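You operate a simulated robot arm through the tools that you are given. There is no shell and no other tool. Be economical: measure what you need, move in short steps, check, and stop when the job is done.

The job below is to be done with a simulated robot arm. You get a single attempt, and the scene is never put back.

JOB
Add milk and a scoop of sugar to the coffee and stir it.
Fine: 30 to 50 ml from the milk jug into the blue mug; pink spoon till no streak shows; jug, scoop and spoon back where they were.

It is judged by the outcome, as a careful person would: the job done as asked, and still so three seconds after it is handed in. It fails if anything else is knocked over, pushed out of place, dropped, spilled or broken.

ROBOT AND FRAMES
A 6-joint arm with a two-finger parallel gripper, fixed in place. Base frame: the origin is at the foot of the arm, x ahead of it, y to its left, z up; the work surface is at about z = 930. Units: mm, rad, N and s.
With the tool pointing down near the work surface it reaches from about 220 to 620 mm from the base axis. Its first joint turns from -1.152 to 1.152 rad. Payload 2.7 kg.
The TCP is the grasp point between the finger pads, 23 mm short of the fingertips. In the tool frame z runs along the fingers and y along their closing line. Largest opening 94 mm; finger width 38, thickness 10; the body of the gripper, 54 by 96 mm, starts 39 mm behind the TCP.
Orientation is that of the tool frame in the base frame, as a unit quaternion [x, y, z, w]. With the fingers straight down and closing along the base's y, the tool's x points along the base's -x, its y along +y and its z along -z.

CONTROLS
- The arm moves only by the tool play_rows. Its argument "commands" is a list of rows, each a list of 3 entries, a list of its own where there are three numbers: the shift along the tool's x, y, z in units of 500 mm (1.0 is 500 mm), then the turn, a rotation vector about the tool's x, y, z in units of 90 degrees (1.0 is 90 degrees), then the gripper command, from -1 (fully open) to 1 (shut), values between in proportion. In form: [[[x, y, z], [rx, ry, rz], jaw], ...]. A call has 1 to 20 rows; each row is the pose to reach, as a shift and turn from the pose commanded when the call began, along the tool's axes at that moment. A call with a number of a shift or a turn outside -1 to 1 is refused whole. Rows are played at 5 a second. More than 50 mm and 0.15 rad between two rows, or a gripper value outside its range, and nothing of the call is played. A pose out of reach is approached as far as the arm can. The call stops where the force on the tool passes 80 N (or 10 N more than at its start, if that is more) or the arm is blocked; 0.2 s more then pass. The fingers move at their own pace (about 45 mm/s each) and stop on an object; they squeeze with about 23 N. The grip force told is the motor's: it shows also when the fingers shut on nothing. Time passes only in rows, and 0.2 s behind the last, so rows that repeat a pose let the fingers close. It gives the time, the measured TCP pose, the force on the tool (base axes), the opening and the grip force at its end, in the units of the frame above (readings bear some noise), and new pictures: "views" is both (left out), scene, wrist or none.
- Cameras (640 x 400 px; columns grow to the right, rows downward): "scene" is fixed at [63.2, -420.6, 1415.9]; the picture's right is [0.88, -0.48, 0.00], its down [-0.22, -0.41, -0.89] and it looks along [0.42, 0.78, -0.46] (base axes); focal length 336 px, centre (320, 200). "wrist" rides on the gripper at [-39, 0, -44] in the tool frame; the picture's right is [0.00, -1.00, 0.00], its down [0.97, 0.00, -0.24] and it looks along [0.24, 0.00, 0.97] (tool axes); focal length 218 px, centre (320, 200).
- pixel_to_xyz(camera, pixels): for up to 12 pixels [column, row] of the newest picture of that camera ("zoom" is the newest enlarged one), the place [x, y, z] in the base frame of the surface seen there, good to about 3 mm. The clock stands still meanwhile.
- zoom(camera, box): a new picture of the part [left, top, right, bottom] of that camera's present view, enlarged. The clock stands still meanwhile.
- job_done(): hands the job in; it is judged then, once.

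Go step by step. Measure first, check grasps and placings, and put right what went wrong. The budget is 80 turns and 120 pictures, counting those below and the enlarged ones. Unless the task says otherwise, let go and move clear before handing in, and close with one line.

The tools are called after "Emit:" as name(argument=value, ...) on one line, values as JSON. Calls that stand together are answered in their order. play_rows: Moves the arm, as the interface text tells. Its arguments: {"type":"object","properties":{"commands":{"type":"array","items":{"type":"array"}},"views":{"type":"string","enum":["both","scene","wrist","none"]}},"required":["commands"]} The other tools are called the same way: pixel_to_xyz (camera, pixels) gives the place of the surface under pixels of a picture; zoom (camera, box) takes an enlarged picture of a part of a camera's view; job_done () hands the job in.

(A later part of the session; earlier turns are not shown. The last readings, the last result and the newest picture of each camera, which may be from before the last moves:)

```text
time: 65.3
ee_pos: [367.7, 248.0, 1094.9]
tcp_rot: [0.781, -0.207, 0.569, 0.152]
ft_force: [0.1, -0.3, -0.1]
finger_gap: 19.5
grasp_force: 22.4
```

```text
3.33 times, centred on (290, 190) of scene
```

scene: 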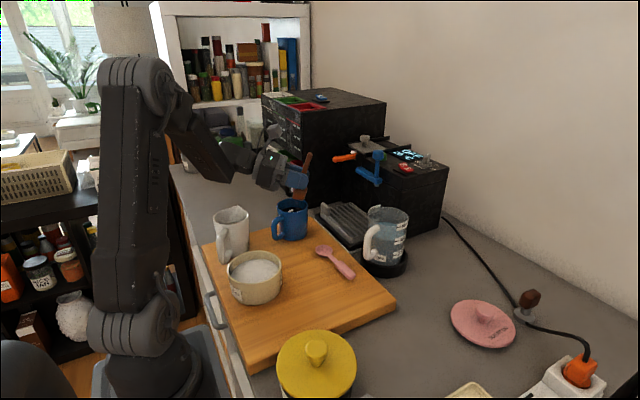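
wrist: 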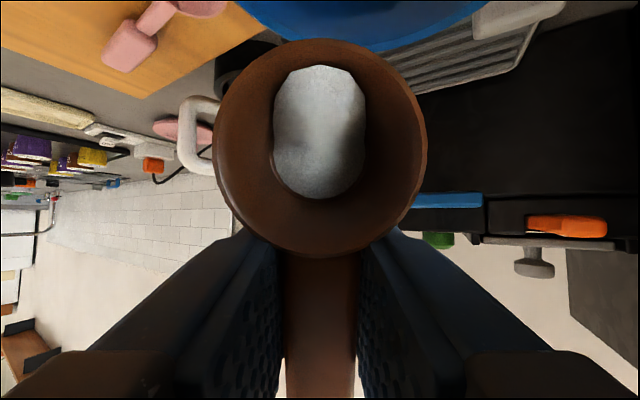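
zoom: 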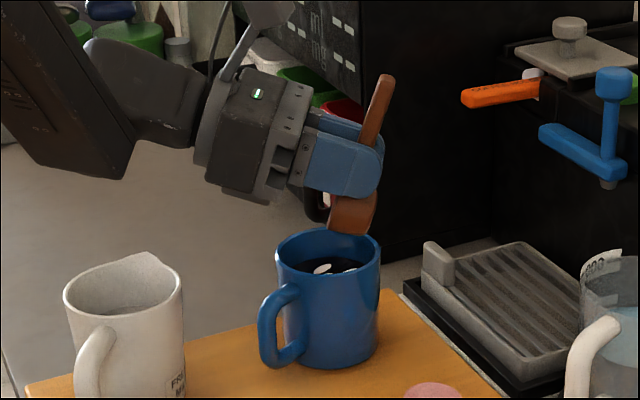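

Reachable this way. I'll tip further to 96°, stopping there so the wrist stays clear of the jug.

Emit:
play_rows(commands=[[[0, 0, -0.0152], [0, 0.0889, 0], 1], [[-0.0025, 0, -0.0303], [0, 0.1778, 0], 1], [[-0.0074, 0, -0.0447], [0, 0.2667, 0], 1], [[-0.0074, 0, -0.0447], [0, 0.2667, 0], 1], [[-0.0074, 0, -0.0447], [0, 0.2667, 0], 1]])

Emit:
zoom(camera="scene", box=[200, 130, 360, 250])

```text
time: 66.5
ee_pos: [349.5, 259.7, 1097.3]
tcp_rot: [0.646, -0.172, 0.718, 0.193]
ft_force: [0.6, 0.3, 0.2]
finger_gap: 19.7
grasp_force: 23.3
```

scene: 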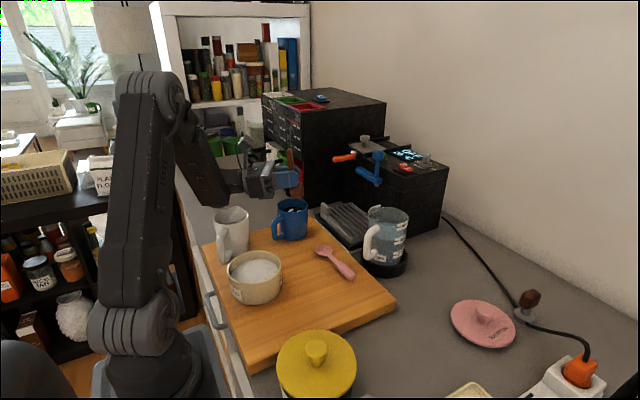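
wrist: 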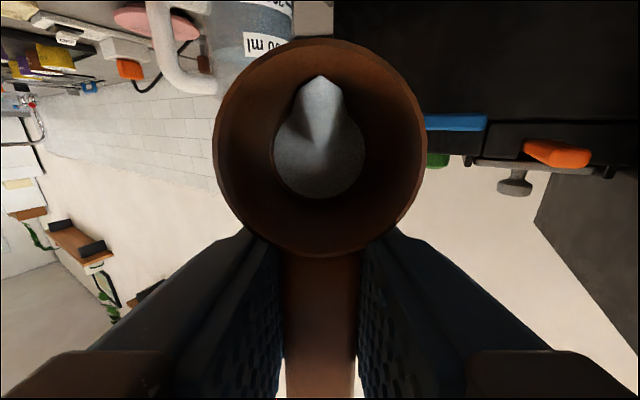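

```text
3.33 times, centred on (280, 190) of scene
```

zoom: 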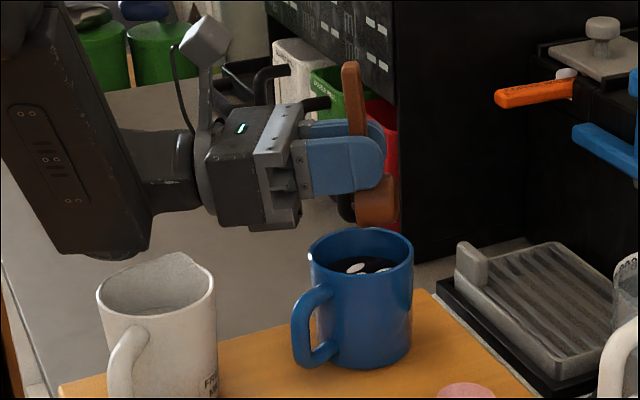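

Only a small wedge of sugar remains. I'll raise 30 mm for wrist clearance over the jug and tip to 112°.

Emit:
play_rows(commands=[[[0.03, 0, 0.003], [0, 0, 0], 1], [[0.06, 0, 0.006], [0, 0, 0], 1], [[0.0595, 0, -0.009], [0, 0.0889, 0], 1], [[0.0565, 0, -0.0238], [0, 0.1778, 0], 1], [[0.0565, 0, -0.0238], [0, 0.1778, 0], 1], [[0.0565, 0, -0.0238], [0, 0.1778, 0], 1]])

Emit:
zoom(camera="scene", box=[200, 130, 360, 250])

```text
time: 67.9
ee_pos: [336.2, 266.1, 1124.9]
tcp_rot: [0.539, -0.144, 0.801, 0.215]
ft_force: [-0.3, 0.0, -0.2]
finger_gap: 19.0
grasp_force: 23.4
```

scene: 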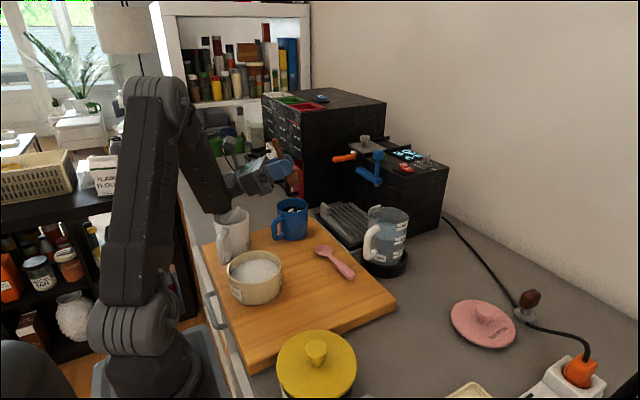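
wrist: 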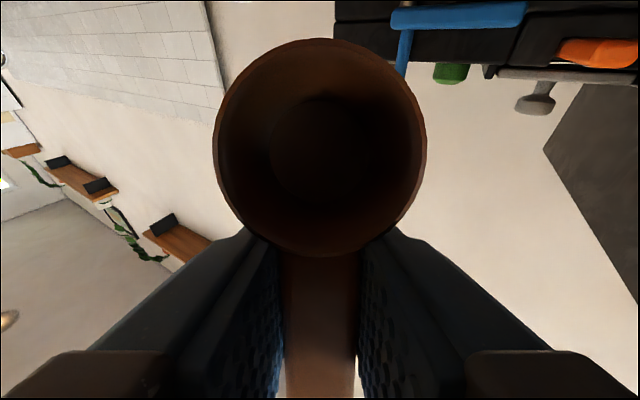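

```text
3.33 times, centred on (280, 190) of scene
```

zoom: 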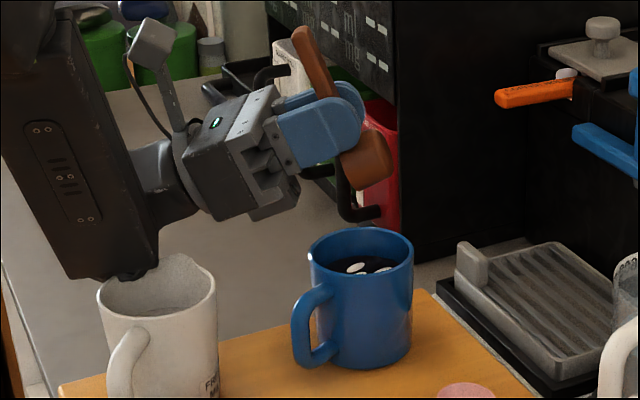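

The scoop is empty. I'll raise clear and untilt to 32° first.

Emit:
play_rows(commands=[[[0.037, 0, 0.015], [0, 0, 0], 1], [[0.0742, 0, 0.03], [0, -0.04, 0], 1], [[0.0705, 0, 0.039], [0, -0.125, 0], 1], [[0.0668, 0, 0.048], [0, -0.21, 0], 1], [[0.063, 0, 0.058], [0, -0.295, 0], 1], [[0.0593, 0, 0.067], [0, -0.38, 0], 1], [[0.0555, 0, 0.076], [0, -0.465, 0], 1], [[0.0518, 0, 0.085], [0, -0.55, 0], 1], [[0.048, 0, 0.094], [0, -0.635, 0], 1], [[0.0442, 0, 0.1042], [0, -0.72, 0], 1], [[0.0442, 0, 0.1042], [0, -0.805, 0], 1], [[0.0442, 0, 0.1042], [0, -0.889, 0], 1], [[0.0442, 0, 0.1042], [0, -0.889, 0], 1]], views="scene")

```text
time: 70.7
ee_pos: [371.9, 246.0, 1165.5]
tcp_rot: [0.929, -0.248, 0.266, 0.072]
ft_force: [-0.3, 0.1, -1.1]
finger_gap: 19.4
grasp_force: 22.5
```

scene: 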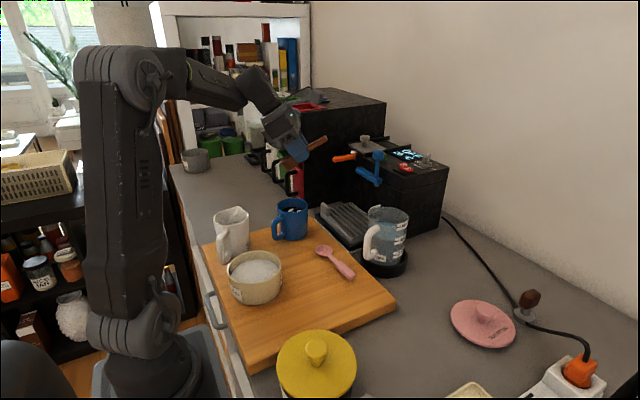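

I'll finish levelling here.

Emit:
play_rows(commands=[[[0, 0, 0], [0, -0.0889, 0], 1], [[0, 0, 0], [0, -0.1778, 0], 1], [[0, 0, 0], [0, -0.2667, 0], 1], [[0, 0, 0], [0, -0.3556, 0], 1], [[0, 0, 0], [0, -0.3556, 0], 1]], views="wrist")

Emit:
pixel_to_xyz(camera="wrist", pixels=[[222, 150], [418, 150], [320, 45], [320, 252], [320, 300], [320, 370]])

```text
time: 71.9
ee_pos: [372.3, 246.1, 1164.8]
tcp_rot: [0.966, -0.258, -0.001, 0.001]
ft_force: [-0.3, -1.4, -0.4]
finger_gap: 19.2
grasp_force: 23.0
```

wrist: 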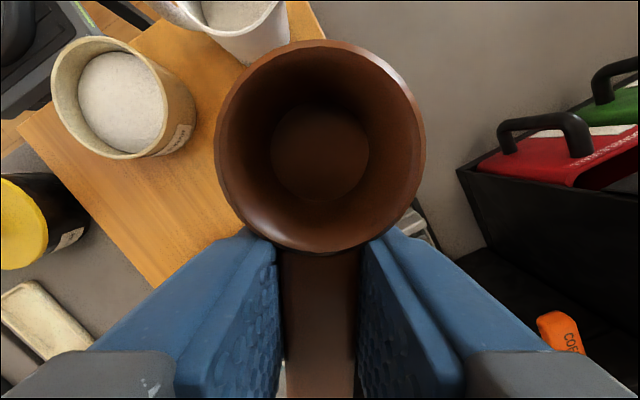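

```text
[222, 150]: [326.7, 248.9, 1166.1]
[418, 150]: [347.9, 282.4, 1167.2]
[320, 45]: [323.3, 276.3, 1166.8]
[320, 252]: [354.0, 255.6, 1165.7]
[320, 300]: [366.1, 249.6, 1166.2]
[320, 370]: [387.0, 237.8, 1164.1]
```

The scoop is level; its cup is now ≈36 mm ahead of the TCP (was ≈42). I'll swing back above the scoop's original place, in two legs.

Emit:
play_rows(commands=[[[0.0063, 0.0279, 0.007], [0, 0, 0.0833], 1], [[0.0126, 0.0558, 0.014], [0, 0, 0.1667], 1], [[0.0189, 0.0837, 0.021], [0, 0, 0.25], 1], [[0.0252, 0.1116, 0.028], [0, 0, 0.3333], 1], [[0.0315, 0.1395, 0.035], [0, 0, 0.4167], 1], [[0.0378, 0.1674, 0.042], [0, 0, 0.5], 1], [[0.0441, 0.1953, 0.049], [0, 0, 0.5833], 1], [[0.0504, 0.2232, 0.056], [0, 0, 0.6667], 1], [[0.0567, 0.2511, 0.063], [0, 0, 0.75], 1], [[0.063, 0.279, 0.07], [0, 0, 0.8333], 1]], views="none")

Emit:
play_rows(commands=[[[0.0289, 0.0113, 0.014], [0, 0, 0.0833], 1], [[0.0578, 0.0226, 0.028], [0, 0, 0.1667], 1], [[0.0867, 0.0339, 0.042], [0, 0, 0.25], 1], [[0.1156, 0.0452, 0.056], [0, 0, 0.3333], 1], [[0.1445, 0.0565, 0.07], [0, 0, 0.4167], 1], [[0.1734, 0.0678, 0.084], [0, 0, 0.5], 1], [[0.2023, 0.0791, 0.098], [0, 0, 0.5833], 1], [[0.2312, 0.0904, 0.112], [0, 0, 0.6667], 1], [[0.2601, 0.1017, 0.126], [0, 0, 0.75], 1], [[0.289, 0.113, 0.14], [0, 0, 0.8333], 1], [[0.289, 0.113, 0.14], [0, 0, 0.8333], 1]])

Emit:
zoom(camera="scene", box=[190, 170, 350, 290])

```text
time: 74.1
ee_pos: [328.1, 108.8, 1131.1]
tcp_rot: [-0.609, 0.793, 0.0, -0.001]
ft_force: [-0.6, -0.2, -0.4]
finger_gap: 19.6
grasp_force: 23.1
```

```text
time: 76.5
ee_pos: [237.8, -16.9, 1061.5]
tcp_rot: [0.001, 1.0, -0.001, 0.001]
ft_force: [0.4, 0.0, -1.0]
finger_gap: 19.4
grasp_force: 22.8
```

scene: 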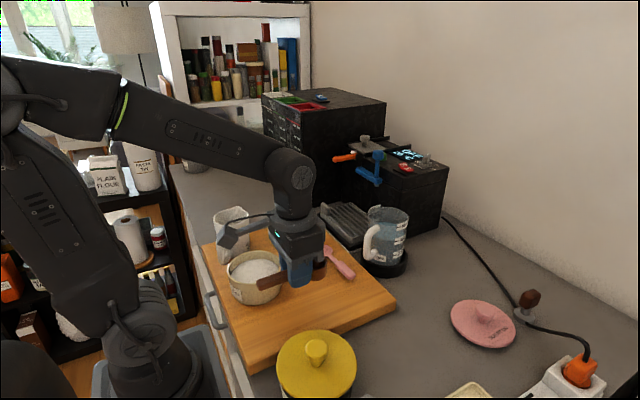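
wrist: 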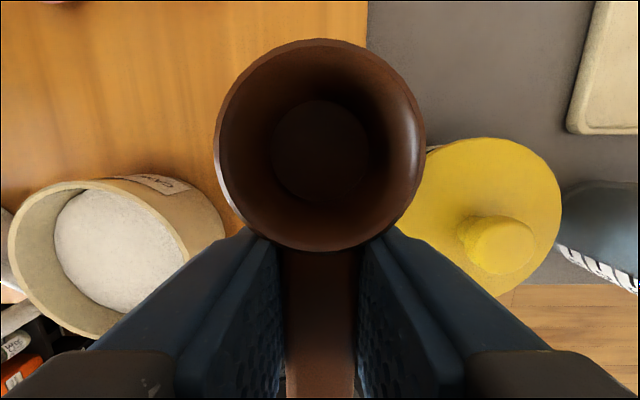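

```text
3.33 times, centred on (270, 230) of scene
```

zoom: 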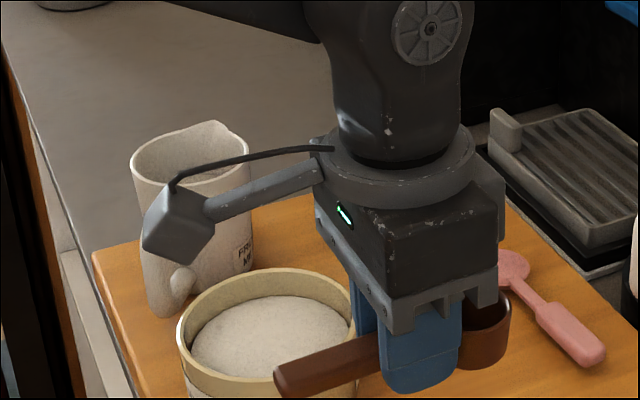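

Aligned over the original spot. I'll lower slowly until the cup rests on the board.

Emit:
play_rows(commands=[[[0, 0.002, 0.06], [0, 0, 0], 1], [[0, 0.002, 0.12], [0, 0, 0], 1], [[0, 0.002, 0.165], [0, 0, 0], 1], [[0, 0.002, 0.188], [0, 0, 0], 1], [[0, 0.002, 0.198], [0, 0, 0], 1], [[0, 0.002, 0.203], [0, 0, 0], 1], [[0, 0.002, 0.203], [0, 0, 0], 1]])

Emit:
zoom(camera="scene", box=[220, 250, 380, 370])

```text
time: 78.1
ee_pos: [238.1, -14.6, 960.3]
tcp_rot: [0.001, 1.0, -0.001, 0.0]
ft_force: [1.4, -1.3, -0.4]
finger_gap: 19.2
grasp_force: 22.7
```

scene: 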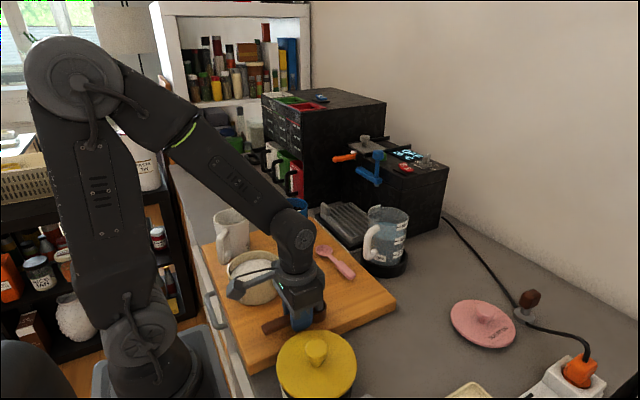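
wrist: 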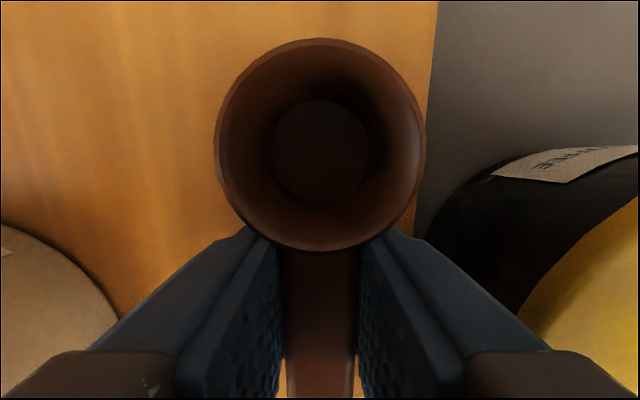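

```text
3.33 times, centred on (300, 310) of scene
```

zoom: 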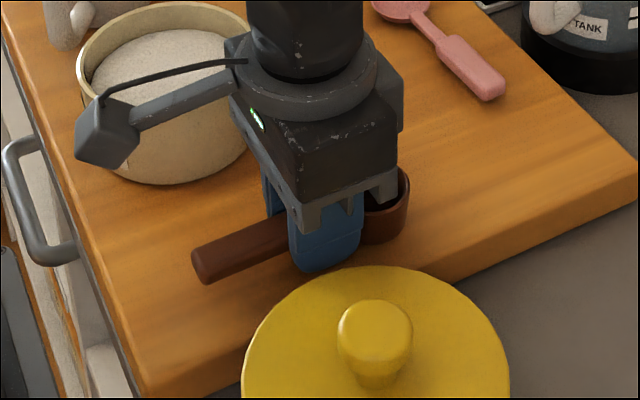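

The scoop matches its original picture position within a pixel. I'll lower the last 2 mm, release partway, and rise.

Emit:
play_rows(commands=[[[0, 0, 0.002], [0, 0, 0], 1], [[0, 0, 0.004], [0, 0, 0], 1], [[0, 0, 0.004], [0, 0, 0], 1]], views="none")

Emit:
play_rows(commands=[[[0, 0, 0], [0, 0, 0], 0.5], [[0, 0, 0], [0, 0, 0], 0.2], [[0, 0, 0], [0, 0, 0], 0.15], [[0, 0, -0.03], [0, 0, 0], 0.15], [[0, 0, -0.1], [0, 0, 0], 0.15], [[0, 0, -0.19], [0, 0, 0], 0.15], [[0, 0, -0.28], [0, 0, 0], 0.15], [[0, 0, -0.28], [0, 0, 0], 0.15]])

Emit:
zoom(camera="scene", box=[220, 230, 380, 350])

```text
time: 78.9
ee_pos: [237.5, -13.7, 957.9]
tcp_rot: [-0.001, 1.0, -0.001, 0.0]
ft_force: [-0.8, 0.1, 6.3]
finger_gap: 19.6
grasp_force: 22.9
```

```text
time: 80.7
ee_pos: [238.8, -14.2, 1098.3]
tcp_rot: [-0.001, 1.0, -0.002, 0.0]
ft_force: [-0.2, -0.2, -0.1]
finger_gap: 40.0
grasp_force: 0.1
```

scene: 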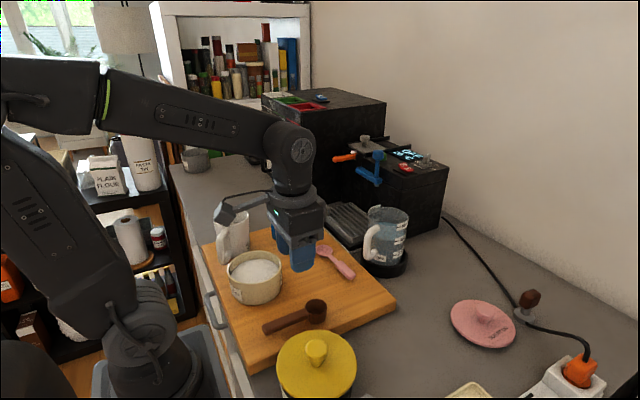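
wrist: 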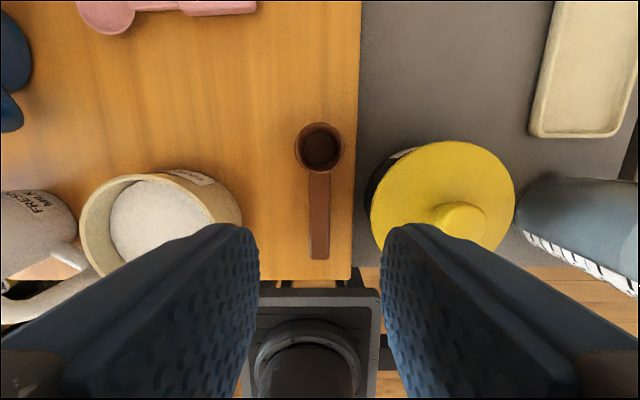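

```text
3.33 times, centred on (300, 290) of scene
```

zoom: 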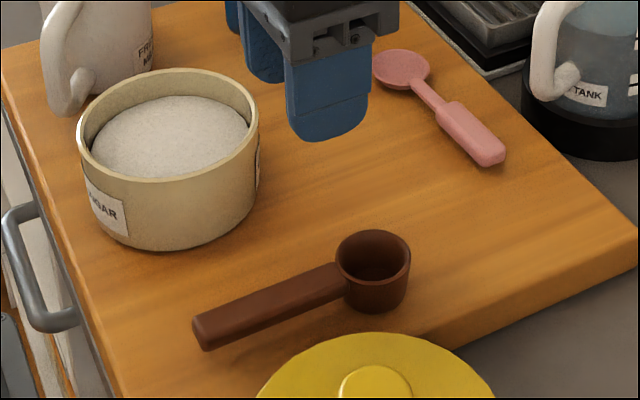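

Scoop is back in place. Next is the spoon; I'll measure it and the nearby tank for clearance.

Emit:
pixel_to_xyz(camera="scene", pixels=[[372, 245], [368, 230], [366, 255], [367, 268], [383, 210], [372, 220], [345, 235], [352, 245], [390, 275]])

Emit:
pixel_to_xyz(camera="zoom", pixels=[[400, 62], [380, 80], [420, 60], [430, 95], [465, 105], [440, 118], [500, 150], [480, 165], [470, 128], [410, 88]])

```text
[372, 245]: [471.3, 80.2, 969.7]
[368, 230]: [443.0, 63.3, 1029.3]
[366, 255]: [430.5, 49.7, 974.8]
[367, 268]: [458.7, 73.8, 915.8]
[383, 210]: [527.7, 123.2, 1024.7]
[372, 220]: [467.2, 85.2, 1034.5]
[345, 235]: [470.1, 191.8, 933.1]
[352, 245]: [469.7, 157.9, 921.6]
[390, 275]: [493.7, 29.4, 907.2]
```

```text
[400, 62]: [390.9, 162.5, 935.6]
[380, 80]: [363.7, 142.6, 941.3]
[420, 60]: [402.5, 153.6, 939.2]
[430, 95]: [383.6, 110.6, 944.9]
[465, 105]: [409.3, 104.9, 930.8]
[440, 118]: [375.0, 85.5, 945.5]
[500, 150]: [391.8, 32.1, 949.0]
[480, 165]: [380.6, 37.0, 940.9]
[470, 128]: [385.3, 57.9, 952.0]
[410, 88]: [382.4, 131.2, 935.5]
```

The tank's handle (≈430–443, 50–63) is close to where the gripper body would be. I'll zoom in to measure exactly.

Emit:
zoom(camera="scene", box=[310, 200, 420, 290])

```text
4.44 times, centred on (365, 245) of scene
```

zoom: 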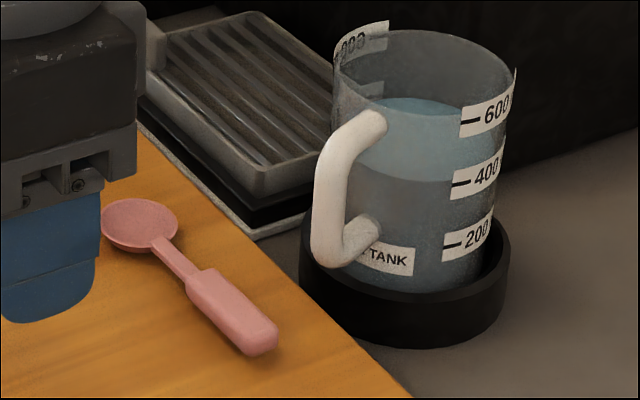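

Emit:
pixel_to_xyz(camera="zoom", pixels=[[318, 170], [316, 200], [318, 240], [325, 262], [330, 140], [345, 125], [335, 200], [310, 260], [140, 205], [190, 275], [270, 320], [230, 290]])

```text
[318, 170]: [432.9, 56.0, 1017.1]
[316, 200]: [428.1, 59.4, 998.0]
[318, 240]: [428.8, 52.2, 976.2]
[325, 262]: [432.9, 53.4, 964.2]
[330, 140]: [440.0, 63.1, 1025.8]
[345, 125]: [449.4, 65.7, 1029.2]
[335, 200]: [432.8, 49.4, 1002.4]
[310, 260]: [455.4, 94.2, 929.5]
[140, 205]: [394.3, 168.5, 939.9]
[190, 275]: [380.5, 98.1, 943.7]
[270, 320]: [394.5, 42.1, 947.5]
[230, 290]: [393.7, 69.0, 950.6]
```

The tank handle's nearest face is x≈427, so I'll take the spoon with the gripper rolled 14° away from it. First move above the spoon's grip with closing line along x.

Emit:
play_rows(commands=[[[-0.0263, 0.0124, 0], [0, 0, -0.0909], 0.3], [[-0.0526, 0.0247, 0], [0, 0, -0.1818], 0.4], [[-0.079, 0.0371, 0], [0, 0, -0.2727], 0.4], [[-0.1053, 0.0495, 0], [0, 0, -0.3636], 0.4], [[-0.1316, 0.0618, 0], [0, 0, -0.4545], 0.4], [[-0.158, 0.0742, 0], [0, 0, -0.5454], 0.4], [[-0.1843, 0.0865, 0], [0, 0, -0.6363], 0.4], [[-0.2106, 0.0989, 0], [0, 0, -0.7272], 0.4], [[-0.237, 0.1113, 0], [0, 0, -0.8181], 0.4], [[-0.2633, 0.1236, 0.02], [0, 0, -0.909], 0.4], [[-0.2896, 0.136, 0.046], [0, 0, -1.0], 0.4], [[-0.2896, 0.136, 0.046], [0, 0, -1.0], 0.4]])

Emit:
pixel_to_xyz(camera="wrist", pixels=[[320, 100], [320, 120], [320, 150], [320, 180], [320, 200], [320, 220], [310, 180], [330, 180]])

```text
time: 83.3
ee_pos: [382.8, 52.6, 1073.0]
tcp_rot: [0.709, -0.705, 0.001, 0.001]
ft_force: [0.8, 0.1, 0.3]
finger_gap: 28.3
grasp_force: 0.1
```

scene: 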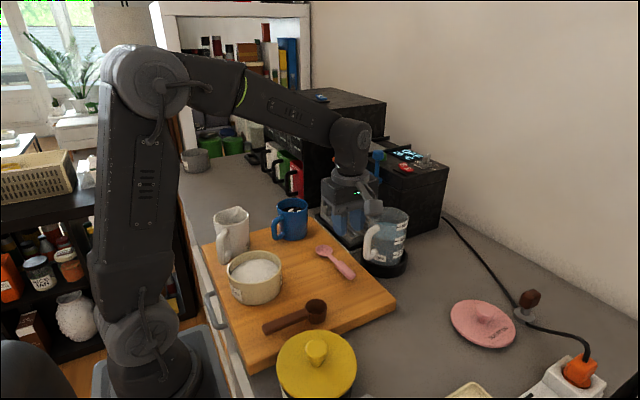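
wrist: 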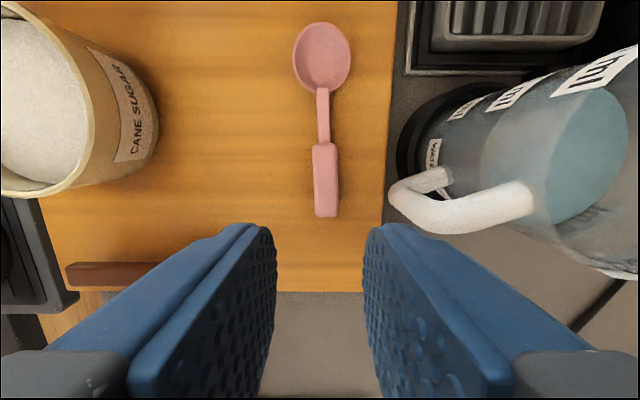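

```text
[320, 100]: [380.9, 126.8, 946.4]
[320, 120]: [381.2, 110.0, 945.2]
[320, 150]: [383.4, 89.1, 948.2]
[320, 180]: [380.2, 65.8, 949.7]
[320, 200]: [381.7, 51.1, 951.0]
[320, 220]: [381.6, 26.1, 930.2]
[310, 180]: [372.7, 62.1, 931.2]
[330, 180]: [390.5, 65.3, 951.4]
```

The spoon's grip is at x≈386.5, y≈38–93. I'll roll 14° and descend to it.

Emit:
play_rows(commands=[[[-0.003, 0, 0], [0.078, 0, 0], 0.4], [[-0.006, 0, 0.02], [0.1556, 0, 0], 0.4], [[-0.006, 0, 0.09], [0.1556, 0, 0], 0.4], [[-0.006, 0, 0.15], [0.1556, 0, 0], 0.4], [[-0.006, 0, 0.19], [0.1556, 0, 0], 0.4], [[-0.006, 0, 0.215], [0.1556, 0, 0], 0.4], [[-0.006, 0, 0.215], [0.1556, 0, 0], 0.4]])

Emit:
zoom(camera="scene", box=[290, 180, 420, 290])

```text
time: 84.9
ee_pos: [382.7, 54.9, 964.6]
tcp_rot: [0.703, -0.701, 0.087, -0.086]
ft_force: [-0.5, -0.2, 0.7]
finger_gap: 28.3
grasp_force: 0.0
```

scene: 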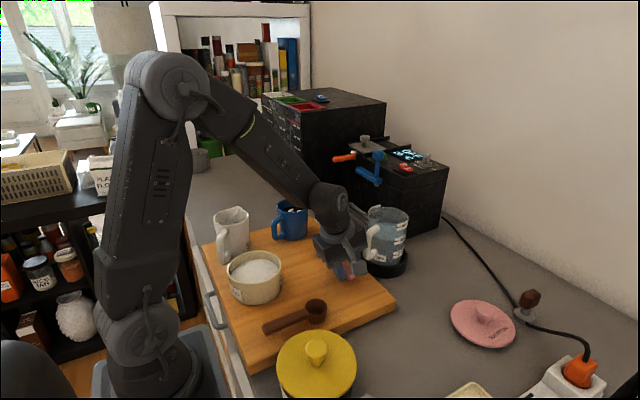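
wrist: 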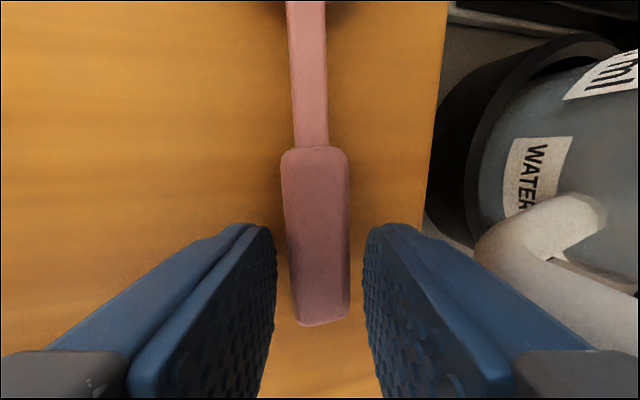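

```text
3.64 times, centred on (355, 235) of scene
```

zoom: 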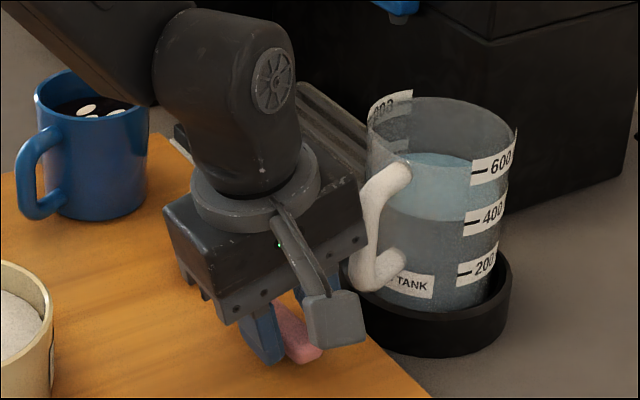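

The handle is centred between the pads and there's clear space to the tank handle. I'll go 4 mm lower and close.

Emit:
play_rows(commands=[[[0, 0, 0.004], [0, 0, 0], 0.4], [[0, 0, 0.008], [0, 0, 0], 0.4], [[0, 0, 0.008], [0, 0, 0], 0.7], [[0, 0, 0.008], [0, 0, 0], 1], [[0, 0, 0.008], [0, 0, 0], 1], [[0, 0, 0.008], [0, 0, 0], 1]])

```text
time: 86.3
ee_pos: [382.8, 55.2, 963.6]
tcp_rot: [0.703, -0.701, 0.088, -0.086]
ft_force: [-0.5, 0.0, 10.2]
finger_gap: 20.6
grasp_force: 22.9
```

scene: 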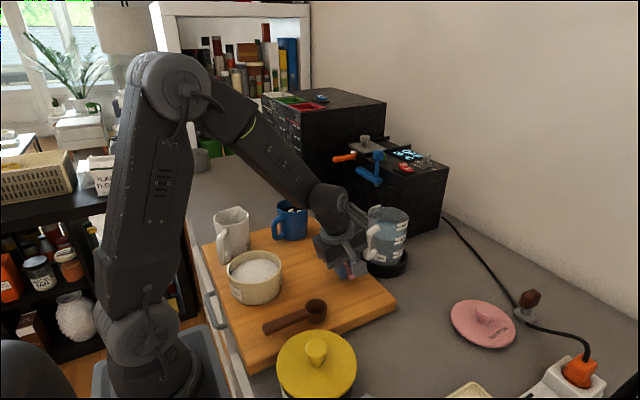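
wrist: 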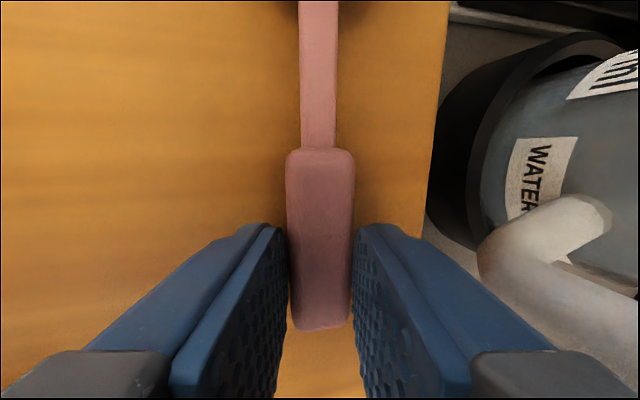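

The spoon is gripped (gap 20.6). I'll lift it vertically, away from the tank, and unroll once high.

Emit:
play_rows(commands=[[[0, -0.005, -0.02], [0, 0, 0], 1], [[0, -0.0145, -0.058], [0, 0, 0], 1], [[0, -0.031, -0.124], [0, 0, 0], 1], [[0, -0.0484, -0.194], [0, 0, 0], 1], [[0, -0.0677, -0.2716], [0, 0, 0], 1], [[0, -0.0677, -0.2716], [-0.078, 0, 0], 1], [[0, -0.0677, -0.2716], [-0.1556, 0, 0], 1], [[0, -0.0677, -0.2716], [-0.1556, 0, 0], 1]])

Emit:
zoom(camera="scene", box=[270, 120, 400, 230])

```text
time: 88.1
ee_pos: [382.9, 55.8, 1100.5]
tcp_rot: [0.708, -0.706, -0.001, 0.001]
ft_force: [0.4, -0.1, 0.0]
finger_gap: 19.0
grasp_force: 22.6
```

scene: 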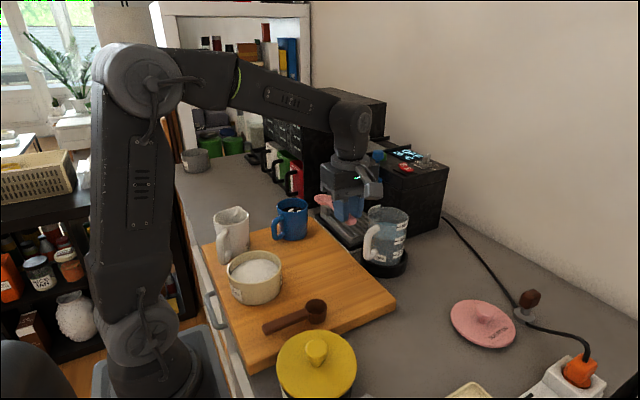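
wrist: 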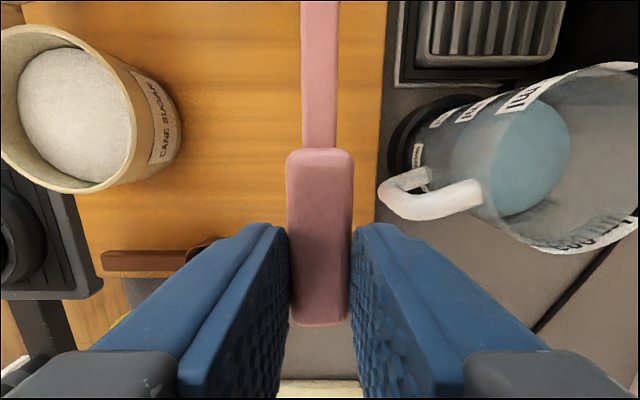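

```text
3.64 times, centred on (335, 175) of scene
```

zoom: 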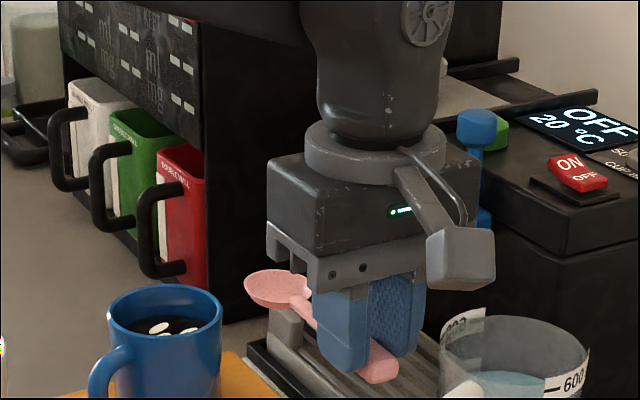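

The spoon is held firmly and straight. I'll measure its bowl relative to the TCP.

Emit:
pixel_to_xyz(camera="zoom", pixels=[[247, 285], [275, 290], [275, 272], [300, 275], [280, 305], [306, 292], [312, 315], [380, 370]])

Emit:
pixel_to_xyz(camera="wrist", pixels=[[320, 10], [320, 60], [320, 130], [320, 170], [320, 230], [320, 300]])

```text
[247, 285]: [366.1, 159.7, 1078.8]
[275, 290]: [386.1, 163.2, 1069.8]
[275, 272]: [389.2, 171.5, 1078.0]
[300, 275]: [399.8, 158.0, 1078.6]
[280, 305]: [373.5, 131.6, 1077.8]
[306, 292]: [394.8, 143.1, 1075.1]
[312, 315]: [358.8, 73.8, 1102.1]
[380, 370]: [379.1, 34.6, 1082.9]
```

```text
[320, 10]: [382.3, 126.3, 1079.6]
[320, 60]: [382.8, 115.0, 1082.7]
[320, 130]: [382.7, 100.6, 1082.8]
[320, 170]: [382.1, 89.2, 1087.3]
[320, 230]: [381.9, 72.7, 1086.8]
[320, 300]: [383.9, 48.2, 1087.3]
```

The bowl is ≈100 mm ahead and 27 mm below the TCP axis. I'll raise and turn it to azimuth 126° behind the mug, ready to tip it down.

Emit:
play_rows(commands=[[[0, 0, -0.05], [0, 0, 0], 1], [[-0.03, -0.002, -0.1], [0, 0, -0.05], 1], [[-0.08, -0.004, -0.1], [0, 0, -0.12], 1], [[-0.14, -0.006, -0.1], [0, 0, -0.19], 1], [[-0.2, -0.009, -0.1], [0, 0, -0.26], 1], [[-0.26, -0.012, -0.1], [0, 0, -0.33], 1], [[-0.308, -0.014, -0.1], [0, 0, -0.4], 1], [[-0.308, -0.014, -0.1], [0, 0, -0.4], 1]], views="none")

```text
time: 89.9
ee_pos: [392.5, 212.9, 1152.3]
tcp_rot: [0.891, -0.453, 0.0, 0.001]
ft_force: [0.1, -0.4, -0.3]
finger_gap: 18.9
grasp_force: 23.0
```

Position fine. I'll tip the spoon down to 78° while moving over the mug centre, tip staying above the rim.

Emit:
play_rows(commands=[[[-0.006, 0, 0], [0, 0.0867, 0], 1], [[-0.015, 0, 0], [0, 0.1733, 0], 1], [[-0.026, 0, 0], [0, 0.26, 0], 1], [[-0.04, 0, 0], [0, 0.3467, 0], 1], [[-0.055, 0, 0], [0, 0.4333, 0], 1], [[-0.07, 0, 0], [0, 0.52, 0], 1], [[-0.085, 0, -0.005], [0, 0.6067, 0], 1], [[-0.1, 0, -0.01], [0, 0.6933, 0], 1], [[-0.115, 0, -0.01], [0, 0.78, 0], 1], [[-0.128, 0, -0.01], [0, 0.8667, 0], 1], [[-0.128, 0, -0.01], [0, 0.8667, 0], 1]])

Emit:
zoom(camera="scene", box=[200, 130, 360, 250])

```text
time: 92.3
ee_pos: [352.4, 263.4, 1157.5]
tcp_rot: [0.692, -0.352, 0.561, 0.287]
ft_force: [-0.3, -1.1, -0.8]
finger_gap: 19.0
grasp_force: 23.2
```

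scene: 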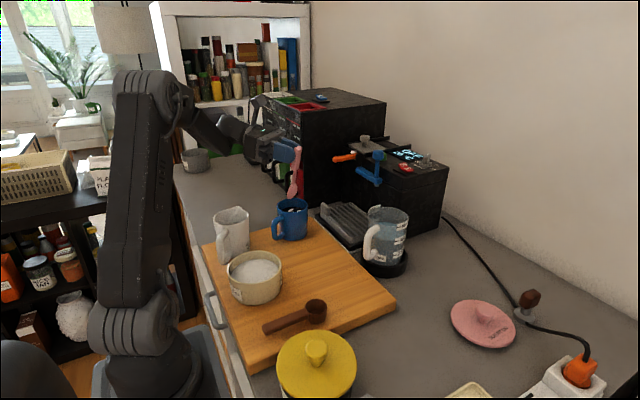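
wrist: 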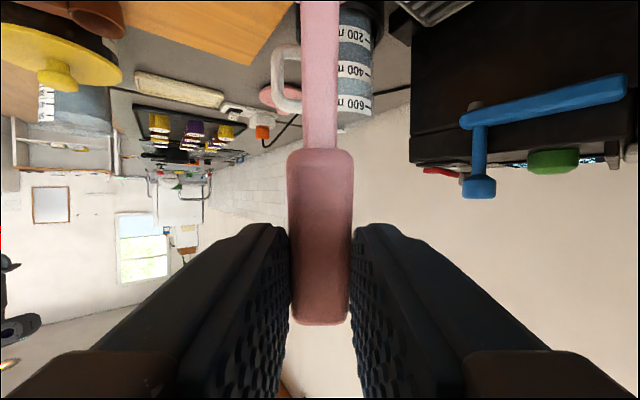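

```text
3.33 times, centred on (280, 190) of scene
```

zoom: 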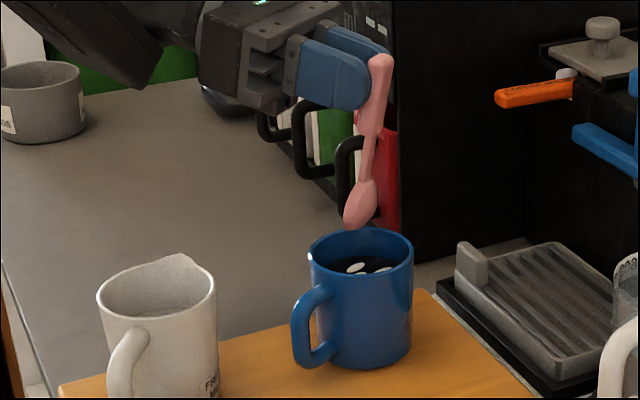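

The spoon hangs over the mug. I'll measure the tip and bowl before lowering.

Emit:
pixel_to_xyz(camera="zoom", pixels=[[353, 226], [360, 205], [350, 205], [374, 200], [368, 160], [312, 245], [362, 278], [412, 245], [360, 230], [362, 258], [340, 262], [385, 262]])

```text
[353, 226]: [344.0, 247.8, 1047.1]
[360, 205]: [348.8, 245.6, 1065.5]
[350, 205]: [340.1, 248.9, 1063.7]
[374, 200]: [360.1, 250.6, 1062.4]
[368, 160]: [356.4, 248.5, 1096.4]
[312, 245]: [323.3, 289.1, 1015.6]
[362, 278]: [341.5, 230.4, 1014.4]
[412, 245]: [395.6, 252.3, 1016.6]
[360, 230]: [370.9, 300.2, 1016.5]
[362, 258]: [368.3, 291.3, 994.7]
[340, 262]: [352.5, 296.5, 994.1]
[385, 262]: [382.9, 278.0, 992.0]
```

The bowl is near the mug axis. I'll lower 45 mm first and check arm clearance over the jug.

Emit:
play_rows(commands=[[[-0.03, 0, 0.0064], [0, 0, 0], 1], [[-0.06, 0, 0.0128], [0, 0, 0], 1], [[-0.088, 0, 0.0187], [0, 0, 0], 1], [[-0.088, 0, 0.0187], [0, 0, 0], 1]])

Emit:
zoom(camera="scene", box=[200, 130, 360, 250])

```text
time: 93.3
ee_pos: [352.8, 262.8, 1111.7]
tcp_rot: [0.692, -0.352, 0.561, 0.287]
ft_force: [-0.1, -0.2, -0.5]
finger_gap: 19.0
grasp_force: 22.9
no pictures are left
```

```text
refused: no pictures are left
```

No pictures remain, so I'll rely on readings and the last picture. I'll use that picture (TCP z=1157) to find how low the arm parts were, to check jug clearance.

Emit:
pixel_to_xyz(camera="zoom", pixels=[[150, 85], [120, 70], [160, 70], [80, 45], [185, 42], [210, 95], [240, 100], [280, 90], [40, 20], [225, 60], [345, 95], [160, 88]])

```text
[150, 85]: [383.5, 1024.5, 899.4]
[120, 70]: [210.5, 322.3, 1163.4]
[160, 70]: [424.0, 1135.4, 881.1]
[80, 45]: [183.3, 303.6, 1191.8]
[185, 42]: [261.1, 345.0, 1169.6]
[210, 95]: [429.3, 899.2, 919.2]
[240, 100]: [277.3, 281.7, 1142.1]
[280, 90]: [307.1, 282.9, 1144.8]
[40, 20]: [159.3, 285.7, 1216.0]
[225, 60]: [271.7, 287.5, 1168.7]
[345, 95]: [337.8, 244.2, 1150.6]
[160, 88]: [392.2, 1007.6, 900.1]
```

Arm parts would be ≥25 mm above the jug at full depth. I'll lower the spoon 40 mm more into the coffee (tip ≈952), watching the force.

Emit:
play_rows(commands=[[[-0.025, 0, 0.0053], [0, 0, 0], 1], [[-0.05, 0, 0.0106], [0, 0, 0], 1], [[-0.068, 0, 0.0144], [0, 0, 0], 1], [[-0.0783, 0, 0.0166], [0, 0, 0], 1], [[-0.0783, 0, 0.0166], [0, 0, 0], 1]], views="none")

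```text
time: 94.5
ee_pos: [353.2, 262.5, 1072.4]
tcp_rot: [0.692, -0.352, 0.561, 0.287]
ft_force: [-1.0, 0.5, 0.0]
finger_gap: 19.1
grasp_force: 22.7
no pictures are left
```

No contact force. I'll probe ±13 mm in both directions to verify free stirring room.

Emit:
play_rows(commands=[[[-0.0027, 0, -0.0127], [0, 0, 0], 1], [[-0.0054, 0, -0.0254], [0, 0, 0], 1], [[-0.0054, 0, -0.0254], [0, 0, 0], 1]], views="none")

Emit:
play_rows(commands=[[[0.0036, 0, 0.017], [0, 0, 0], 1], [[0.0072, 0, 0.034], [0, 0, 0], 1], [[0.0108, 0, 0.0508], [0, 0, 0], 1], [[0.0108, 0, 0.0508], [0, 0, 0], 1]], views="none")

Emit:
play_rows(commands=[[[-0.0027, 0.013, -0.0127], [0, 0, 0], 1], [[-0.0054, 0.026, -0.0254], [0, 0, 0], 1], [[-0.0054, 0.026, -0.0254], [0, 0, 0], 1]], views="none")

Emit:
play_rows(commands=[[[0, -0.017, 0], [0, 0, 0], 1], [[0, -0.034, 0], [0, 0, 0], 1], [[0, -0.052, 0], [0, 0, 0], 1], [[0, -0.052, 0], [0, 0, 0], 1]], views="none")

```text
time: 95.3
ee_pos: [345.0, 272.3, 1071.4]
tcp_rot: [0.693, -0.351, 0.561, 0.286]
ft_force: [0.3, 0.1, 0.4]
finger_gap: 19.1
grasp_force: 23.0
no pictures are left
```

```text
time: 96.3
ee_pos: [359.7, 250.9, 1071.7]
tcp_rot: [0.693, -0.352, 0.561, 0.286]
ft_force: [-1.2, 1.9, -0.1]
finger_gap: 19.1
grasp_force: 22.5
no pictures are left
```

```text
time: 97.1
ee_pos: [342.2, 252.8, 1072.6]
tcp_rot: [0.692, -0.352, 0.561, 0.287]
ft_force: [1.9, 1.0, -0.3]
finger_gap: 18.9
grasp_force: 23.5
no pictures are left
```

```text
time: 98.1
ee_pos: [363.0, 269.3, 1071.5]
tcp_rot: [0.692, -0.352, 0.561, 0.287]
ft_force: [-1.3, -0.9, -0.2]
finger_gap: 18.7
grasp_force: 23.0
no pictures are left
```

Only faint forces (≤2 N) at ±13 mm, so I'll stir with a gentler 9 mm radius, many turns, ending in the centre each time.

Emit:
play_rows(commands=[[[0, 0.008, 0], [0, 0, 0], 1], [[-0.0026, 0.0133, -0.0124], [0, 0, 0], 1], [[-0.0037, 0.026, -0.0176], [0, 0, 0], 1], [[-0.0026, 0.0387, -0.0124], [0, 0, 0], 1], [[0, 0.044, 0], [0, 0, 0], 1], [[0.0026, 0.0387, 0.0124], [0, 0, 0], 1], [[0.0037, 0.026, 0.0176], [0, 0, 0], 1], [[0.0026, 0.0133, 0.0124], [0, 0, 0], 1], [[0, 0.008, 0], [0, 0, 0], 1], [[-0.0026, 0.0133, -0.0124], [0, 0, 0], 1], [[-0.0037, 0.026, -0.0176], [0, 0, 0], 1], [[-0.0026, 0.0387, -0.0124], [0, 0, 0], 1], [[0, 0.044, 0], [0, 0, 0], 1], [[0.0026, 0.0387, 0.0124], [0, 0, 0], 1], [[0.0037, 0.026, 0.0176], [0, 0, 0], 1], [[0.0026, 0.0133, 0.0124], [0, 0, 0], 1], [[0, 0.008, 0], [0, 0, 0], 1], [[-0.0026, 0.0133, -0.0124], [0, 0, 0], 1], [[-0.0037, 0.026, -0.0176], [0, 0, 0], 1], [[0, 0.026, 0], [0, 0, 0], 1]], views="none")

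Emit:
play_rows(commands=[[[0, -0.018, 0], [0, 0, 0], 1], [[-0.0026, -0.0127, -0.0124], [0, 0, 0], 1], [[-0.0037, 0, -0.0176], [0, 0, 0], 1], [[-0.0026, 0.0127, -0.0124], [0, 0, 0], 1], [[0, 0.018, 0], [0, 0, 0], 1], [[0.0026, 0.0127, 0.0124], [0, 0, 0], 1], [[0.0037, 0, 0.0176], [0, 0, 0], 1], [[0.0026, -0.0127, 0.0124], [0, 0, 0], 1], [[0, -0.018, 0], [0, 0, 0], 1], [[-0.0026, -0.0127, -0.0124], [0, 0, 0], 1], [[-0.0037, 0, -0.0176], [0, 0, 0], 1], [[-0.0026, 0.0127, -0.0124], [0, 0, 0], 1], [[0, 0.018, 0], [0, 0, 0], 1], [[0.0026, 0.0127, 0.0124], [0, 0, 0], 1], [[0.0037, 0, 0.0176], [0, 0, 0], 1], [[0.0026, -0.0127, 0.0124], [0, 0, 0], 1], [[0, -0.018, 0], [0, 0, 0], 1], [[-0.0026, -0.0127, -0.0124], [0, 0, 0], 1], [[-0.0037, 0, -0.0176], [0, 0, 0], 1], [[0, 0, 0], [0, 0, 0], 1]], views="none")

```text
time: 102.3
ee_pos: [351.9, 262.7, 1072.3]
tcp_rot: [0.693, -0.352, 0.561, 0.286]
ft_force: [0.6, -0.2, -0.7]
finger_gap: 18.8
grasp_force: 23.2
no pictures are left
```

```text
time: 106.5
ee_pos: [351.4, 261.9, 1072.8]
tcp_rot: [0.692, -0.352, 0.562, 0.286]
ft_force: [-0.2, 0.2, -0.8]
finger_gap: 19.0
grasp_force: 23.5
no pictures are left
```

Stirring runs freely with no force. I can't see the streaks any more, so I'll stir generously.

Emit:
play_rows(commands=[[[0, -0.018, 0], [0, 0, 0], 1], [[-0.0026, -0.0127, -0.0124], [0, 0, 0], 1], [[-0.0037, 0, -0.0176], [0, 0, 0], 1], [[-0.0026, 0.0127, -0.0124], [0, 0, 0], 1], [[0, 0.018, 0], [0, 0, 0], 1], [[0.0026, 0.0127, 0.0124], [0, 0, 0], 1], [[0.0037, 0, 0.0176], [0, 0, 0], 1], [[0.0026, -0.0127, 0.0124], [0, 0, 0], 1], [[0, -0.018, 0], [0, 0, 0], 1], [[-0.0026, -0.0127, -0.0124], [0, 0, 0], 1], [[-0.0037, 0, -0.0176], [0, 0, 0], 1], [[-0.0026, 0.0127, -0.0124], [0, 0, 0], 1], [[0, 0.018, 0], [0, 0, 0], 1], [[0.0026, 0.0127, 0.0124], [0, 0, 0], 1], [[0.0037, 0, 0.0176], [0, 0, 0], 1], [[0.0026, -0.0127, 0.0124], [0, 0, 0], 1], [[0, -0.018, 0], [0, 0, 0], 1], [[-0.0026, -0.0127, -0.0124], [0, 0, 0], 1], [[-0.0037, 0, -0.0176], [0, 0, 0], 1], [[0, 0, 0], [0, 0, 0], 1]], views="none")

Emit:
play_rows(commands=[[[0, -0.018, 0], [0, 0, 0], 1], [[-0.0037, 0, -0.0176], [0, 0, 0], 1], [[0, 0.018, 0], [0, 0, 0], 1], [[0.0037, 0, 0.0176], [0, 0, 0], 1], [[0, -0.018, 0], [0, 0, 0], 1], [[-0.0037, 0, -0.0176], [0, 0, 0], 1], [[0, 0.018, 0], [0, 0, 0], 1], [[0.0037, 0, 0.0176], [0, 0, 0], 1], [[0, -0.018, 0], [0, 0, 0], 1], [[-0.0037, 0, -0.0176], [0, 0, 0], 1], [[0, 0.018, 0], [0, 0, 0], 1], [[0.0037, 0, 0.0176], [0, 0, 0], 1], [[0, -0.018, 0], [0, 0, 0], 1], [[-0.0037, 0, -0.0176], [0, 0, 0], 1], [[0, 0.018, 0], [0, 0, 0], 1], [[0.0037, 0, 0.0176], [0, 0, 0], 1], [[0, -0.018, 0], [0, 0, 0], 1], [[-0.0037, 0, -0.0176], [0, 0, 0], 1], [[0, 0.018, 0], [0, 0, 0], 1], [[0, 0, 0], [0, 0, 0], 1]], views="none")

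Emit:
play_rows(commands=[[[0, -0.018, 0], [0, 0, 0], 1], [[-0.0037, 0, -0.0176], [0, 0, 0], 1], [[0, 0.018, 0], [0, 0, 0], 1], [[0.0037, 0, 0.0176], [0, 0, 0], 1], [[0, -0.018, 0], [0, 0, 0], 1], [[-0.0037, 0, -0.0176], [0, 0, 0], 1], [[0, 0.018, 0], [0, 0, 0], 1], [[0.0037, 0, 0.0176], [0, 0, 0], 1], [[0, -0.018, 0], [0, 0, 0], 1], [[-0.0037, 0, -0.0176], [0, 0, 0], 1], [[0, 0.018, 0], [0, 0, 0], 1], [[0.0037, 0, 0.0176], [0, 0, 0], 1], [[0, -0.018, 0], [0, 0, 0], 1], [[-0.0037, 0, -0.0176], [0, 0, 0], 1], [[0, 0.018, 0], [0, 0, 0], 1], [[0.0037, 0, 0.0176], [0, 0, 0], 1], [[0, -0.018, 0], [0, 0, 0], 1], [[-0.0037, 0, -0.0176], [0, 0, 0], 1], [[0, 0.018, 0], [0, 0, 0], 1], [[0, 0, 0], [0, 0, 0], 1]], views="none")

Emit:
play_rows(commands=[[[0, -0.018, 0], [0, 0, 0], 1], [[-0.0026, -0.0127, -0.0124], [0, 0, 0], 1], [[-0.0037, 0, -0.0176], [0, 0, 0], 1], [[-0.0026, 0.0127, -0.0124], [0, 0, 0], 1], [[0, 0.018, 0], [0, 0, 0], 1], [[0.0026, 0.0127, 0.0124], [0, 0, 0], 1], [[0.0037, 0, 0.0176], [0, 0, 0], 1], [[0.0026, -0.0127, 0.0124], [0, 0, 0], 1], [[0, -0.018, 0], [0, 0, 0], 1], [[-0.0026, -0.0127, -0.0124], [0, 0, 0], 1], [[-0.0037, 0, -0.0176], [0, 0, 0], 1], [[-0.0026, 0.0127, -0.0124], [0, 0, 0], 1], [[0, 0.018, 0], [0, 0, 0], 1], [[0.0026, 0.0127, 0.0124], [0, 0, 0], 1], [[0.0037, 0, 0.0176], [0, 0, 0], 1], [[0.0026, -0.0127, 0.0124], [0, 0, 0], 1], [[0, -0.018, 0], [0, 0, 0], 1], [[-0.0026, -0.0127, -0.0124], [0, 0, 0], 1], [[-0.0037, 0, -0.0176], [0, 0, 0], 1], [[0, 0, 0], [0, 0, 0], 1]], views="none")

```text
time: 110.7
ee_pos: [352.4, 261.9, 1072.1]
tcp_rot: [0.692, -0.352, 0.561, 0.286]
ft_force: [0.5, -0.4, -0.1]
finger_gap: 18.9
grasp_force: 23.0
no pictures are left
```

```text
time: 114.9
ee_pos: [354.6, 261.7, 1073.2]
tcp_rot: [0.692, -0.352, 0.561, 0.287]
ft_force: [0.0, 0.8, -0.8]
finger_gap: 18.9
grasp_force: 23.4
no pictures are left
```

```text
time: 119.1
ee_pos: [353.0, 262.1, 1072.0]
tcp_rot: [0.692, -0.351, 0.562, 0.286]
ft_force: [0.3, 0.5, -1.1]
finger_gap: 19.1
grasp_force: 23.1
no pictures are left
```

```text
time: 123.3
ee_pos: [351.4, 261.6, 1071.7]
tcp_rot: [0.692, -0.352, 0.561, 0.286]
ft_force: [-0.9, 1.3, -1.0]
finger_gap: 19.0
grasp_force: 23.1
no pictures are left
```

I'll add a further faster set with an 11 mm radius to be sure.

Emit:
play_rows(commands=[[[0, -0.022, 0], [0, 0, 0], 1], [[-0.0046, 0, -0.0215], [0, 0, 0], 1], [[0, 0.022, 0], [0, 0, 0], 1], [[0.0046, 0, 0.0215], [0, 0, 0], 1], [[0, -0.022, 0], [0, 0, 0], 1], [[-0.0046, 0, -0.0215], [0, 0, 0], 1], [[0, 0.022, 0], [0, 0, 0], 1], [[0.0046, 0, 0.0215], [0, 0, 0], 1], [[0, -0.022, 0], [0, 0, 0], 1], [[-0.0046, 0, -0.0215], [0, 0, 0], 1], [[0, 0.022, 0], [0, 0, 0], 1], [[0.0046, 0, 0.0215], [0, 0, 0], 1], [[0, -0.022, 0], [0, 0, 0], 1], [[-0.0046, 0, -0.0215], [0, 0, 0], 1], [[0, 0.022, 0], [0, 0, 0], 1], [[0.0046, 0, 0.0215], [0, 0, 0], 1], [[0, -0.022, 0], [0, 0, 0], 1], [[-0.0046, 0, -0.0215], [0, 0, 0], 1], [[0, 0.022, 0], [0, 0, 0], 1], [[0, 0, 0], [0, 0, 0], 1]], views="none")

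Emit:
play_rows(commands=[[[0, -0.022, 0], [0, 0, 0], 1], [[-0.0046, 0, -0.0215], [0, 0, 0], 1], [[0, 0.022, 0], [0, 0, 0], 1], [[0.0046, 0, 0.0215], [0, 0, 0], 1], [[0, -0.022, 0], [0, 0, 0], 1], [[-0.0046, 0, -0.0215], [0, 0, 0], 1], [[0, 0.022, 0], [0, 0, 0], 1], [[0.0046, 0, 0.0215], [0, 0, 0], 1], [[0, -0.022, 0], [0, 0, 0], 1], [[-0.0046, 0, -0.0215], [0, 0, 0], 1], [[0, 0.022, 0], [0, 0, 0], 1], [[0.0046, 0, 0.0215], [0, 0, 0], 1], [[0, -0.022, 0], [0, 0, 0], 1], [[-0.0046, 0, -0.0215], [0, 0, 0], 1], [[0, 0.022, 0], [0, 0, 0], 1], [[0.0046, 0, 0.0215], [0, 0, 0], 1], [[0, -0.022, 0], [0, 0, 0], 1], [[-0.0046, 0, -0.0215], [0, 0, 0], 1], [[0, 0, 0], [0, 0, 0], 1], [[0, 0, 0], [0, 0, 0], 1]], views="none")

```text
time: 127.5
ee_pos: [353.6, 260.8, 1072.6]
tcp_rot: [0.692, -0.353, 0.56, 0.287]
ft_force: [-0.3, 0.6, 0.0]
finger_gap: 19.0
grasp_force: 23.3
no pictures are left
```

```text
time: 131.7
ee_pos: [353.1, 260.8, 1072.3]
tcp_rot: [0.692, -0.352, 0.561, 0.286]
ft_force: [0.3, -0.4, -0.6]
finger_gap: 18.9
grasp_force: 23.6
no pictures are left
```

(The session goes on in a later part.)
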